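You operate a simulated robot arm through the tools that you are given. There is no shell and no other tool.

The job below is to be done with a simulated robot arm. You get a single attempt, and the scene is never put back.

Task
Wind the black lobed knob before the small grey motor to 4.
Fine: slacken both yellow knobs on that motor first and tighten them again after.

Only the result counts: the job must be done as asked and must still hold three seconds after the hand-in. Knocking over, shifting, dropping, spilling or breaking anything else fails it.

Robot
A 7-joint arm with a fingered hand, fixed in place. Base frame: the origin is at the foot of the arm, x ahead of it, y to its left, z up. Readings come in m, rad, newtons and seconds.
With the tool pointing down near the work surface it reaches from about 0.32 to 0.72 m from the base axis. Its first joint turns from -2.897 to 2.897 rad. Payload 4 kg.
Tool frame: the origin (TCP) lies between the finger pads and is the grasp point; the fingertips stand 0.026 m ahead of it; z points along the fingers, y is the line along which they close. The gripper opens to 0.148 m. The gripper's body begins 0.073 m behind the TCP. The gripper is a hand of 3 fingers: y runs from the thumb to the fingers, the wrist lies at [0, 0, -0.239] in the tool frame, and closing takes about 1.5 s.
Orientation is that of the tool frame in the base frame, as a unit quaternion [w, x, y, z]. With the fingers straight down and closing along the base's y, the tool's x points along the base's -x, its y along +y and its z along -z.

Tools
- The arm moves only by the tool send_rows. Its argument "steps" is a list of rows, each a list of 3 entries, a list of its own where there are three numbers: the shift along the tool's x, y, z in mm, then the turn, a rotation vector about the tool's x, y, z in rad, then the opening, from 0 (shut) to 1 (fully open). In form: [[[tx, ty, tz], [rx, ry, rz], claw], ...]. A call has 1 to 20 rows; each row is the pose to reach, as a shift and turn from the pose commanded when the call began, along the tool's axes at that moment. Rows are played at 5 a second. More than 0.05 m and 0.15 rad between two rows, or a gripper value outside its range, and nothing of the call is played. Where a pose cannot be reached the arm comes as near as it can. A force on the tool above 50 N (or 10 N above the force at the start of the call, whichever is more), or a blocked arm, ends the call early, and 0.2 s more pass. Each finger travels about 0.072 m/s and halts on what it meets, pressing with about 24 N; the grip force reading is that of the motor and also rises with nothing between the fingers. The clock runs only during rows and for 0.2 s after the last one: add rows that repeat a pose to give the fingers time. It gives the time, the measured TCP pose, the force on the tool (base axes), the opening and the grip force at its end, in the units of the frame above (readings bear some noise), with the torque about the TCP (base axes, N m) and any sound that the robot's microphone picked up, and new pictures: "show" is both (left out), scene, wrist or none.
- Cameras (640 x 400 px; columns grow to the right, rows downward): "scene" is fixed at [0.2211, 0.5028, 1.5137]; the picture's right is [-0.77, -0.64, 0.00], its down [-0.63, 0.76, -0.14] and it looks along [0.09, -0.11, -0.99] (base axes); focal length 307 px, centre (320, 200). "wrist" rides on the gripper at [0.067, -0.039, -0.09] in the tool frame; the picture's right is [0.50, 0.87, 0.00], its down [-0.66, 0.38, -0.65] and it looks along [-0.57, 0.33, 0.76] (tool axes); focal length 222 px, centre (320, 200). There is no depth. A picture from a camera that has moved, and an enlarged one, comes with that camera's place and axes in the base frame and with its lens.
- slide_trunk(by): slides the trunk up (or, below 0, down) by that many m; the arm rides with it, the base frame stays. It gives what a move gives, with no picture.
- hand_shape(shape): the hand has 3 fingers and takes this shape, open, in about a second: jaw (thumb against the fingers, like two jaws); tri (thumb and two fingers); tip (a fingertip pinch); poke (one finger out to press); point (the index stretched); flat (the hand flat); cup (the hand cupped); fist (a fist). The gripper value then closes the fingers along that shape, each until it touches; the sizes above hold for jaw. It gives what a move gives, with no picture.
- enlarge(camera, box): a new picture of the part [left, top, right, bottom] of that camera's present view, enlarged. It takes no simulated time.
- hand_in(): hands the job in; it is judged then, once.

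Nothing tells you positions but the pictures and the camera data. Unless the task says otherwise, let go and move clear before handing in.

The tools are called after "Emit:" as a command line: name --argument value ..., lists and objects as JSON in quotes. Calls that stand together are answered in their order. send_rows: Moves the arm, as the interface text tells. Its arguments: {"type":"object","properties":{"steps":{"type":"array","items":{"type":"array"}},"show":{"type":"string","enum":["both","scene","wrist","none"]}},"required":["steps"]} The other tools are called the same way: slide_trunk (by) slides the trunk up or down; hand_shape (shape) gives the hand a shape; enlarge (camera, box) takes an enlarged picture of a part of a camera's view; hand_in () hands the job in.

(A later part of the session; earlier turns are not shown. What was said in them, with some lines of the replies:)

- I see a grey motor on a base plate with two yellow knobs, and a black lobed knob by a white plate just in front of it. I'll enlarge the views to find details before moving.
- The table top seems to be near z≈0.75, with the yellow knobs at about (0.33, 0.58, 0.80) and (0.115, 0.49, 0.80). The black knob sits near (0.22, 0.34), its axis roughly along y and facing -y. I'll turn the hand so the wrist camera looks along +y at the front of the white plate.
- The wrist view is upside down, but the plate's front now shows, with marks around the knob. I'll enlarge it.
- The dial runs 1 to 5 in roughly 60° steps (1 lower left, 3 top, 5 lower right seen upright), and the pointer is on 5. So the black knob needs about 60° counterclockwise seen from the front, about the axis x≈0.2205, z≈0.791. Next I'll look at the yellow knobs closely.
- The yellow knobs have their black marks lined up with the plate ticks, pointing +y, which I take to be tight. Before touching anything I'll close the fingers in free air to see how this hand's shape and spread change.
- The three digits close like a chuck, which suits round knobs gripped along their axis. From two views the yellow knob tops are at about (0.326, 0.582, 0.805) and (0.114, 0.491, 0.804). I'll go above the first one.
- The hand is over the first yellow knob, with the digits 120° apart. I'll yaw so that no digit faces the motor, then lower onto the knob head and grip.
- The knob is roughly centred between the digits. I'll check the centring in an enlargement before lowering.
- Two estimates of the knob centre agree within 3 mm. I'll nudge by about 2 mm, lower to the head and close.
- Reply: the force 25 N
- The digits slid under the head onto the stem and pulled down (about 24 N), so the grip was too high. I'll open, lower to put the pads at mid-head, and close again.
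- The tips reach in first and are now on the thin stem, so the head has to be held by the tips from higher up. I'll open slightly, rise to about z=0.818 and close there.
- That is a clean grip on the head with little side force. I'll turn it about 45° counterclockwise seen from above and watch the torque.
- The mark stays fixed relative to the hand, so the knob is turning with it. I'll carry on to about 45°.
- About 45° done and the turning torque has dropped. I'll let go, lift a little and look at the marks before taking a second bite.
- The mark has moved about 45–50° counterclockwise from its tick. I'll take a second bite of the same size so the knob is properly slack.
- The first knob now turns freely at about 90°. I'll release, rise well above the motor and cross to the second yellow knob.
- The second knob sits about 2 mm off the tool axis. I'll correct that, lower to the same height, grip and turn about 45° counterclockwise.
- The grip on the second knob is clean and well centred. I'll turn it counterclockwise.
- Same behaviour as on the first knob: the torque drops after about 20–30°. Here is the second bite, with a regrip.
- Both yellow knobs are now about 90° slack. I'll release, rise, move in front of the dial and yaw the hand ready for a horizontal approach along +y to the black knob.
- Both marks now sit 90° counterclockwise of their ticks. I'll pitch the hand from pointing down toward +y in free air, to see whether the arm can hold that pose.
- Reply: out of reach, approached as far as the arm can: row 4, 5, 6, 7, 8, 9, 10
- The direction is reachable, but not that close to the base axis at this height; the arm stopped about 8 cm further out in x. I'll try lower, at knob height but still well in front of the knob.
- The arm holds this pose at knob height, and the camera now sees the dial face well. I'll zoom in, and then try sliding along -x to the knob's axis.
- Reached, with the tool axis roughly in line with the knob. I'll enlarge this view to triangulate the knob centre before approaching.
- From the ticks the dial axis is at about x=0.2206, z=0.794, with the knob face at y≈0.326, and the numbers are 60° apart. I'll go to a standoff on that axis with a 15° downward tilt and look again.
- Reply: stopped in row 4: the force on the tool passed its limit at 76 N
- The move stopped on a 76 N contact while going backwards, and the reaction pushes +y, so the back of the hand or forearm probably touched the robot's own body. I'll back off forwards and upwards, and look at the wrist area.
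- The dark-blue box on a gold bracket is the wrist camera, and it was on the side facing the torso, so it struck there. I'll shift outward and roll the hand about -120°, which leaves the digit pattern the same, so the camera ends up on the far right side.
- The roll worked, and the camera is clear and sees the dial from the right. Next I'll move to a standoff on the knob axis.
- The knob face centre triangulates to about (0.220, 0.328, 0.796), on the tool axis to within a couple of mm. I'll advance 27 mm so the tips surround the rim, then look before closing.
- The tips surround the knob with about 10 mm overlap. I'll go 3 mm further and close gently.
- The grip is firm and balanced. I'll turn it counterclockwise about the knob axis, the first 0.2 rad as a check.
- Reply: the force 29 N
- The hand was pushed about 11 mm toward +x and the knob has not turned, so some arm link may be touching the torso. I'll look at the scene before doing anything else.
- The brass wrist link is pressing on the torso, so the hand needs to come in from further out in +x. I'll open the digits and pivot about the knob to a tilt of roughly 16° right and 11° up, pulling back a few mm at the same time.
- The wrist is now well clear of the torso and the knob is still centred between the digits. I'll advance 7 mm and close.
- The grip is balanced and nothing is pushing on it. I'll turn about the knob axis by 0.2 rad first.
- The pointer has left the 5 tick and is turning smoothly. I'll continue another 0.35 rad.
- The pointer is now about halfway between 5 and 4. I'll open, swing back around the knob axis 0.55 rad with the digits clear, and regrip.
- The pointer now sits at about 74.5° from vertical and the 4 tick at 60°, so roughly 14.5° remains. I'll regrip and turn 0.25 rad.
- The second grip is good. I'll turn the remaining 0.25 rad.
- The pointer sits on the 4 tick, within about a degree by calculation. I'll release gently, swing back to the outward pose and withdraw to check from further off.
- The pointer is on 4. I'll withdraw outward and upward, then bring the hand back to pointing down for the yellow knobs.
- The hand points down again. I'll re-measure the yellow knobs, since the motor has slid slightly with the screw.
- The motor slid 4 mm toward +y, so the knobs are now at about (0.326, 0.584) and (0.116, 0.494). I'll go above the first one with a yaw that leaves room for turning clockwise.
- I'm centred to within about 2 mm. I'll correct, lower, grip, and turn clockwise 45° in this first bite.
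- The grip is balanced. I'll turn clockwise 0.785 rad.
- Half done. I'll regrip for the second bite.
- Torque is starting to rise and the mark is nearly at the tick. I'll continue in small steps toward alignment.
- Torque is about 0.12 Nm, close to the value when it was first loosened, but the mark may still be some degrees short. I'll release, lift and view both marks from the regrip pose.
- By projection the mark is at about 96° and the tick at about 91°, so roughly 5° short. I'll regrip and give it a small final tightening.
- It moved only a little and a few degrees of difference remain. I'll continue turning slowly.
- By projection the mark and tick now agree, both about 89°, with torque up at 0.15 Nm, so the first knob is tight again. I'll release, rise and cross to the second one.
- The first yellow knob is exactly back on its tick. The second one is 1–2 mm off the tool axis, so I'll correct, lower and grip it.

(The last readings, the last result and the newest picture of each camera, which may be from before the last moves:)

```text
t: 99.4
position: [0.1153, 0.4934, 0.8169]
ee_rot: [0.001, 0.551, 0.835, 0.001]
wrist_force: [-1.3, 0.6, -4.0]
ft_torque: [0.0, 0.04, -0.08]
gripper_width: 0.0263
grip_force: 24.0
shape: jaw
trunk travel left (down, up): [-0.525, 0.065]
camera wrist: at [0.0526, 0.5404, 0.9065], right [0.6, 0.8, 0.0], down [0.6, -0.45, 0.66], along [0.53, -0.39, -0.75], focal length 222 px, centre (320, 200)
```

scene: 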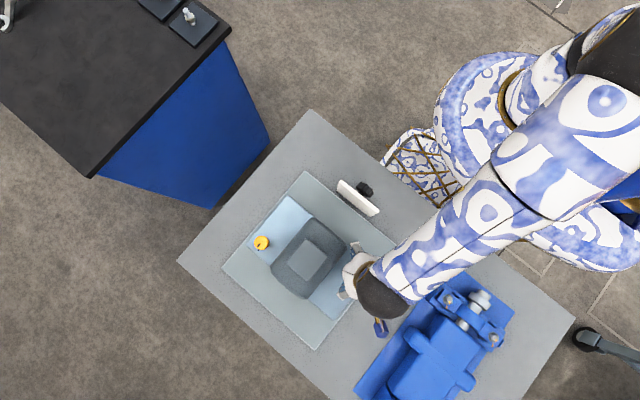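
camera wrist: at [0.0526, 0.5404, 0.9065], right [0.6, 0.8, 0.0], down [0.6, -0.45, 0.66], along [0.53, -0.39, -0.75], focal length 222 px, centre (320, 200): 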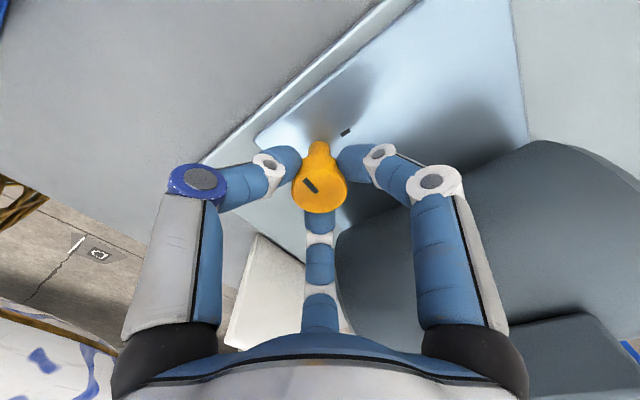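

The grip is good. Clockwise 45°, then regrip.

Emit:
send_rows --steps '[[[0, 0, 0], [0, 0, 0.1], 0.0], [[0, 0, 0], [0, 0, 0.2], 0.0], [[0, 0, 0], [0, 0, 0.3], 0.0], [[0, 0, 0], [0, 0, 0.4], 0.0], [[0, 0, 0], [0, 0, 0.5], 0.0], [[0, 0, 0], [0, 0, 0.6], 0.0], [[0, 0, 0], [0, 0, 0.7], 0.0], [[0, 0, 0], [0, 0, 0.785], 0.0], [[0, 0, 0], [0, 0, 0.785], 0.0]]' --show "wrist"

Emit:
send_rows --steps '[[[0, 0, 0], [0, 0, 0], 0.15], [[0, 0, 0], [0, 0, 0], 0.29], [[0, 0, 0], [0, 0, 0], 0.29], [[0, 0, -15], [0, 0, 0], 0.29], [[0, 0, -30], [0, 0, -0.1], 0.33], [[0, 0, -30], [0, 0, -0.24], 0.33], [[0, 0, -30], [0, 0, -0.38], 0.33], [[0, 0, -30], [0, 0, -0.52], 0.33], [[0, 0, -30], [0, 0, -0.66], 0.33], [[0, 0, -30], [0, 0, -0.785], 0.33], [[0, 0, -15], [0, 0, -0.785], 0.3], [[0, 0, 0], [0, 0, -0.785], 0.29], [[0, 0, 0], [0, 0, -0.785], 0.2], [[0, 0, 0], [0, 0, -0.785], 0.1], [[0, 0, 0], [0, 0, -0.785], 0.0], [[0, 0, 0], [0, 0, -0.785], 0.0], [[0, 0, 0], [0, 0, -0.785], 0.0]]' --show "wrist"

```text
t: 101.4
position: [0.1154, 0.4937, 0.8178]
ee_rot: [0.001, 0.829, 0.56, 0.002]
wrist_force: [0.1, -3.3, -7.7]
ft_torque: [-0.07, 0.05, 0.01]
gripper_width: 0.026
grip_force: 24.0
shape: jaw
trunk travel left (down, up): [-0.525, 0.065]
camera wrist: at [0.1044, 0.5709, 0.9068], right [0.99, 0.14, 0.0], down [0.1, -0.75, 0.66], along [0.09, -0.65, -0.76], focal length 222 px, centre (320, 200)
```

wrist: 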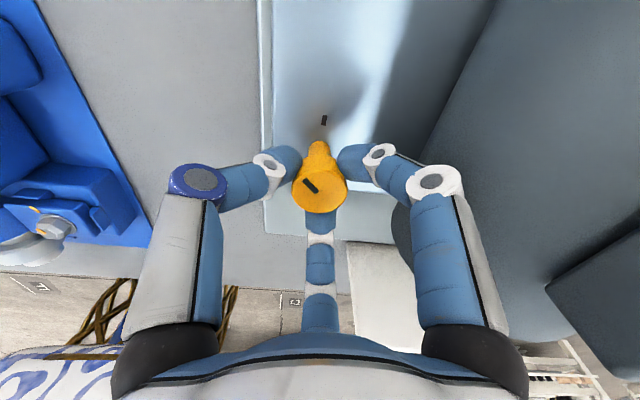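

```text
t: 105.0
position: [0.115, 0.494, 0.8174]
ee_rot: [0.002, 0.55, 0.835, 0.0]
wrist_force: [-1.3, 0.6, -4.2]
ft_torque: [0.0, 0.0, -0.02]
gripper_width: 0.0261
grip_force: 24.2
shape: jaw
trunk travel left (down, up): [-0.525, 0.065]
camera wrist: at [0.053, 0.5408, 0.9068], right [0.6, 0.8, 0.0], down [0.6, -0.45, 0.66], along [0.53, -0.39, -0.75], focal length 222 px, centre (320, 200)
```

wrist: 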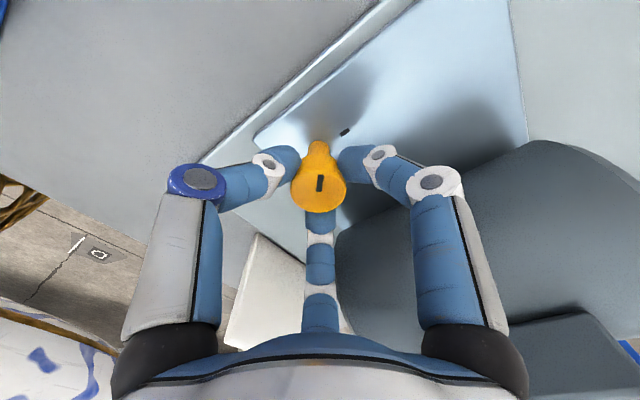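

Second bite, watching the torque.

Emit:
send_rows --steps '[[[0, 0, 0], [0, 0, 0.1], 0.0], [[0, 0, 0], [0, 0, 0.2], 0.0], [[0, 0, 0], [0, 0, 0.3], 0.0], [[0, 0, 0], [0, 0, 0.4], 0.0], [[0, 0, 0], [0, 0, 0.5], 0.0], [[0, 0, 0], [0, 0, 0.6], 0.0], [[0, 0, 0], [0, 0, 0.7], 0.0], [[0, 0, 0], [0, 0, 0.785], 0.0], [[0, 0, 0], [0, 0, 0.785], 0.0]]' --show "wrist"

Emit:
enlarge --camera "wrist" --box '[280, 110, 360, 210]'

```text
t: 107.0
position: [0.1147, 0.4934, 0.8181]
ee_rot: [0.002, 0.828, 0.56, 0.001]
wrist_force: [1.3, -6.0, -6.6]
ft_torque: [-0.07, 0.0, 0.12]
gripper_width: 0.0254
grip_force: 24.1
shape: jaw
trunk travel left (down, up): [-0.525, 0.065]
camera wrist: at [0.1043, 0.5709, 0.907], right [0.99, 0.14, 0.0], down [0.1, -0.75, 0.66], along [0.09, -0.65, -0.76], focal length 222 px, centre (320, 200)
```

wrist: 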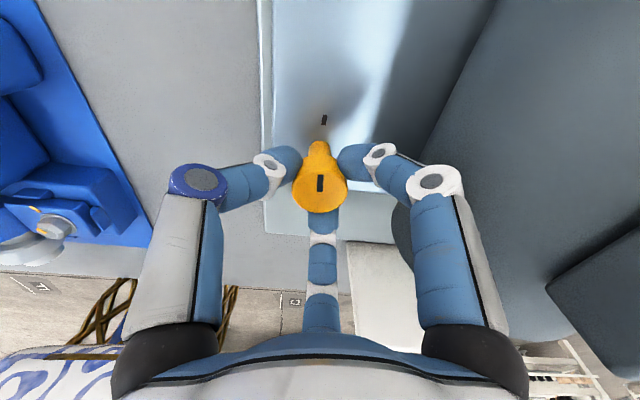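

```text
4.00 times, centred on (320, 160) of wrist
camera zoom: at [0.1043, 0.5709, 0.907], right [0.99, 0.14, 0.0], down [0.1, -0.75, 0.66], along [0.09, -0.65, -0.76], focal length 888 px, centre (320, 360)
```

zoom: 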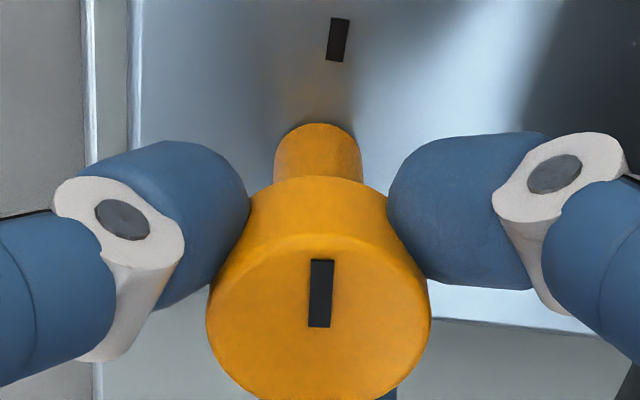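

The mark is about 6° short of the tick, as on the first knob. I'll regrip and finish with the same small turn.

Emit:
send_rows --steps '[[[0, 0, 0], [0, 0, 0], 0.15], [[0, 0, 0], [0, 0, 0], 0.29], [[0, 0, 0], [0, 0, 0], 0.29], [[0, 0, -15], [0, 0, 0], 0.29], [[0, 0, -30], [0, 0, -0.1], 0.33], [[0, 0, -30], [0, 0, -0.24], 0.33], [[0, 0, -30], [0, 0, -0.38], 0.33], [[0, 0, -30], [0, 0, -0.52], 0.33], [[0, 0, -15], [0, 0, -0.52], 0.3], [[0, 0, 0], [0, 0, -0.52], 0.29], [[0, 0, 0], [0, 0, -0.52], 0.2], [[0, 0, 0], [0, 0, -0.52], 0.1], [[0, 0, 0], [0, 0, -0.52], 0.0], [[0, 0, 0], [0, 0, -0.52], 0.0], [[0, 0, 0], [0, 0, -0.52], 0.0], [[0, 0, 0], [0, 0, -0.47], 0.0], [[0, 0, 0], [0, 0, -0.42], 0.0], [[0, 0, 0], [0, 0, -0.37], 0.0], [[0, 0, 0], [0, 0, -0.33], 0.0]]' --show "wrist"

Emit:
enlarge --camera "wrist" --box '[280, 110, 360, 210]'

```text
t: 111.0
position: [0.116, 0.4931, 0.8173]
ee_rot: [0.002, 0.725, 0.689, -0.001]
wrist_force: [1.4, -6.1, -6.8]
ft_torque: [-0.09, 0.01, 0.2]
gripper_width: 0.0256
grip_force: 23.5
shape: jaw
trunk travel left (down, up): [-0.525, 0.065]
camera wrist: at [0.0797, 0.5627, 0.907], right [0.89, 0.45, 0.0], down [0.34, -0.67, 0.66], along [0.3, -0.58, -0.75], focal length 222 px, centre (320, 200)
```

wrist: 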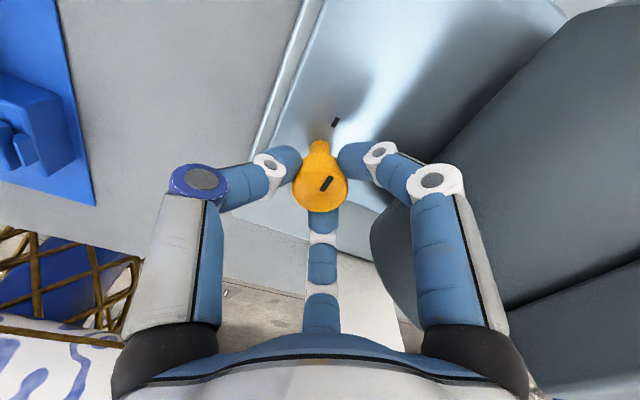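

```text
4.00 times, centred on (320, 160) of wrist
camera zoom: at [0.0797, 0.5627, 0.907], right [0.89, 0.45, 0.0], down [0.34, -0.67, 0.66], along [0.3, -0.58, -0.75], focal length 888 px, centre (320, 360)
```

zoom: 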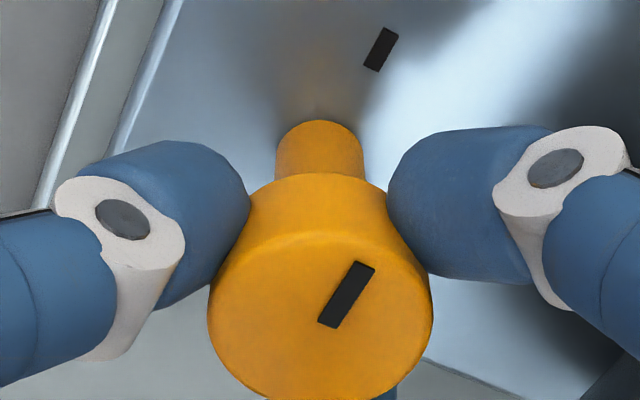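

Mark and tick now agree (about 92° and 93°), with torque up at 0.2 Nm. I'll release, rise and move away to check everything from the scene camera and then the dial from the front.

Emit:
send_rows --steps '[[[0, 0, 0], [0, 0, 0], 0.15], [[0, 0, 0], [0, 0, 0], 0.29], [[0, 0, 0], [0, 0, 0], 0.29], [[0, 0, -20], [0, 0, 0], 0.29], [[0, 0, -60], [0, 0, 0], 0.33], [[0, 0, -105], [0, 0, 0], 0.33], [[0, 0, -150], [0, 0, 0], 0.33], [[0, 0, -184], [0, 0, 0], 0.33]]' --show "none"

```text
t: 112.8
position: [0.1142, 0.4927, 1.0007]
ee_rot: [0.002, 0.724, 0.689, 0.001]
wrist_force: [-0.7, 0.3, -0.2]
ft_torque: [-0.03, -0.03, -0.02]
gripper_width: 0.0486
grip_force: 0.0
shape: jaw
trunk travel left (down, up): [-0.525, 0.065]
```

Clear of the knob. I'll move to the earlier viewing pose in front of the dial.

Emit:
send_rows --steps '[[[-15, 6, -3], [0, 0, -0.14], 0.33], [[-29, 13, -6], [0, 0, -0.28], 0.33], [[-44, 19, -9], [0, 0, -0.42], 0.33], [[-58, 25, -12], [0, 0, -0.56], 0.33], [[-73, 31, -15], [0, 0, -0.7], 0.33], [[-87, 38, -18], [0, 0, -0.84], 0.33], [[-102, 44, -21], [0, 0, -0.98], 0.33], [[-116, 50, -24], [0, 0, -1.12], 0.33], [[-131, 56, -27], [0, 0, -1.26], 0.33], [[-145, 63, -30], [0, 0, -1.4], 0.33], [[-160, 69, -33], [0, 0, -1.54], 0.33], [[-175, 75, -36], [0, 0, -1.68], 0.33], [[-189, 82, -39], [0, 0, -1.82], 0.33], [[-204, 88, -42], [0, 0, -1.96], 0.33], [[-218, 94, -45], [0, 0, -2.1], 0.33], [[-233, 100, -48], [0, 0, -2.24], 0.33], [[-247, 107, -51], [0, 0, -2.38], 0.33], [[-262, 113, -54], [0, 0, -2.52], 0.33], [[-276, 119, -55], [0, 0, -2.66], 0.33], [[-276, 119, -55], [0, 0, -2.66], 0.33]]' --show "both"

Emit:
enlarge --camera "wrist" --box '[280, 140, 360, 195]'

Emit:
enlarge --camera "scene" --box '[335, 250, 375, 280]'

Emit:
enlarge --camera "scene" --box '[245, 225, 285, 255]'

```text
t: 117.0
position: [0.2192, 0.2114, 1.0567]
ee_rot: [0.001, -0.497, 0.868, -0.001]
wrist_force: [0.2, 0.8, 0.5]
ft_torque: [0.01, -0.04, -0.01]
gripper_width: 0.0485
grip_force: 0.1
shape: jaw
trunk travel left (down, up): [-0.525, 0.065]
camera wrist: at [0.2186, 0.1339, 1.1472], right [-1.0, 0.01, 0.0], down [0.0, 0.76, 0.65], along [0.01, 0.65, -0.76], focal length 222 px, centre (320, 200)
```

scene: 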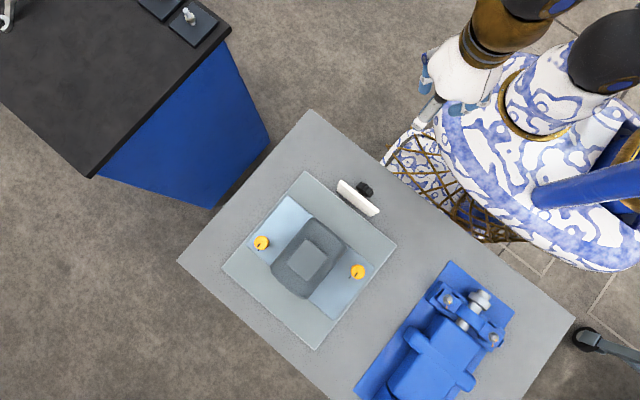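
wrist: 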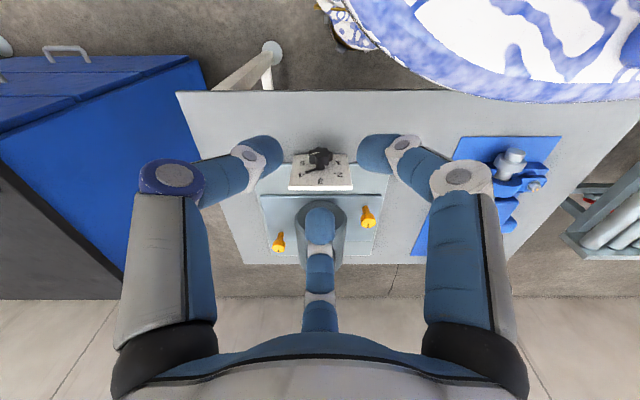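

```text
7.27 times, centred on (320, 168) of wrist
camera zoom: at [0.2186, 0.1339, 1.1472], right [-1.0, 0.01, 0.0], down [0.0, 0.76, 0.65], along [0.01, 0.65, -0.76], focal length 1615 px, centre (320, 436)
```

zoom: 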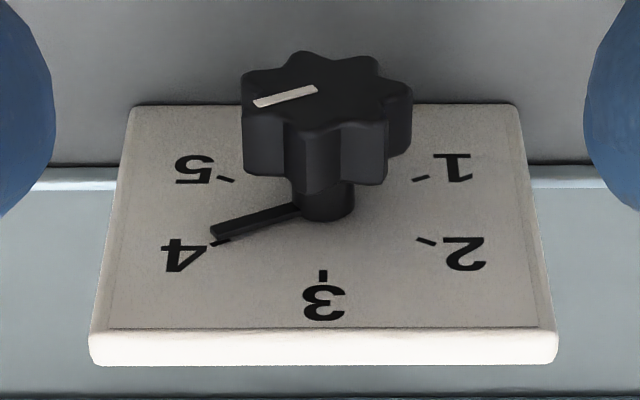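

```text
13.33 times, centred on (355, 265) of scene
camera zoom: at [0.2211, 0.5028, 1.5137], right [-0.77, -0.64, 0.0], down [-0.63, 0.76, -0.14], along [0.09, -0.11, -0.99], focal length 4088 px, centre (-147, -667)
```

zoom: 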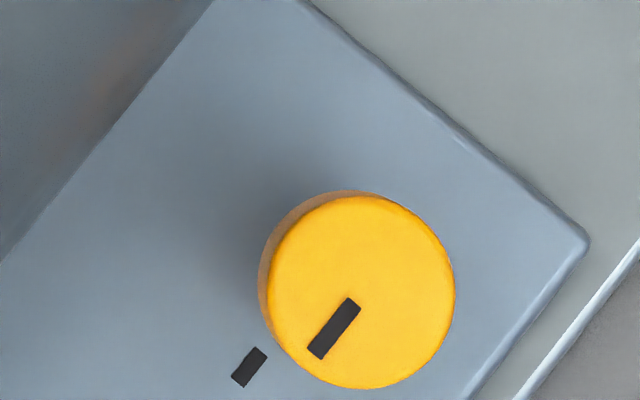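

```text
13.33 times, centred on (265, 240) of scene
camera zoom: at [0.2211, 0.5028, 1.5137], right [-0.77, -0.64, 0.0], down [-0.63, 0.76, -0.14], along [0.09, -0.11, -0.99], focal length 4088 px, centre (1053, -333)
```

zoom: 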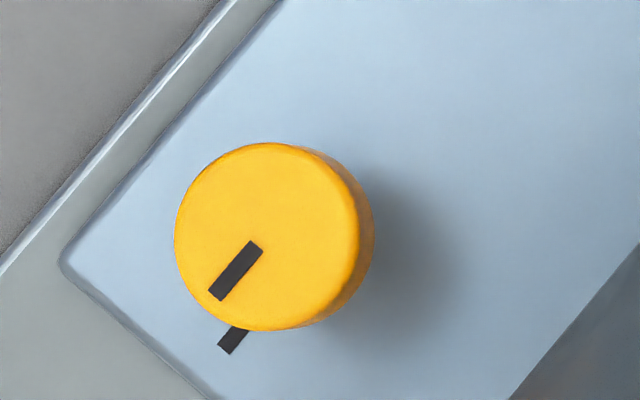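

The pointer projects onto the 60° line of the "4" tick (measured slope 0.32, expected 0.319). Both yellow marks are back parallel with their ticks, exactly as at the start. The hand is open and well clear, so I'll hand in.

Emit:
hand_in

```text
The job is handed in.
```

The black lobed knob now points to 4. I slackened both yellow knobs about 90° before turning it and tightened them back to their tick marks afterwards. The job is handed in, but I got no result back from the judging.

- **Black knob:** the last close-up puts the pointer on the 4 tick, within a degree or two.
- **Yellow knobs:** both marks are parallel with their ticks again, as at the start. The last turn on each was stiff, at about 0.15 and 0.2 Nm.
- **Motor:** it slid about 4 mm away from the dial as the black knob turned. I take that to be the normal effect of the screw.
- **Contacts along the way:**
  - While I lined up for the black knob, the wrist camera hit what I took to be the robot's own torso, at 76 N.
  - The wrist then pressed on the torso during the first turning attempt.
  - A finger may have brushed the motor lightly, at about 5 N, while I was gripping the first yellow knob.
  - I saw nothing knocked over or damaged.
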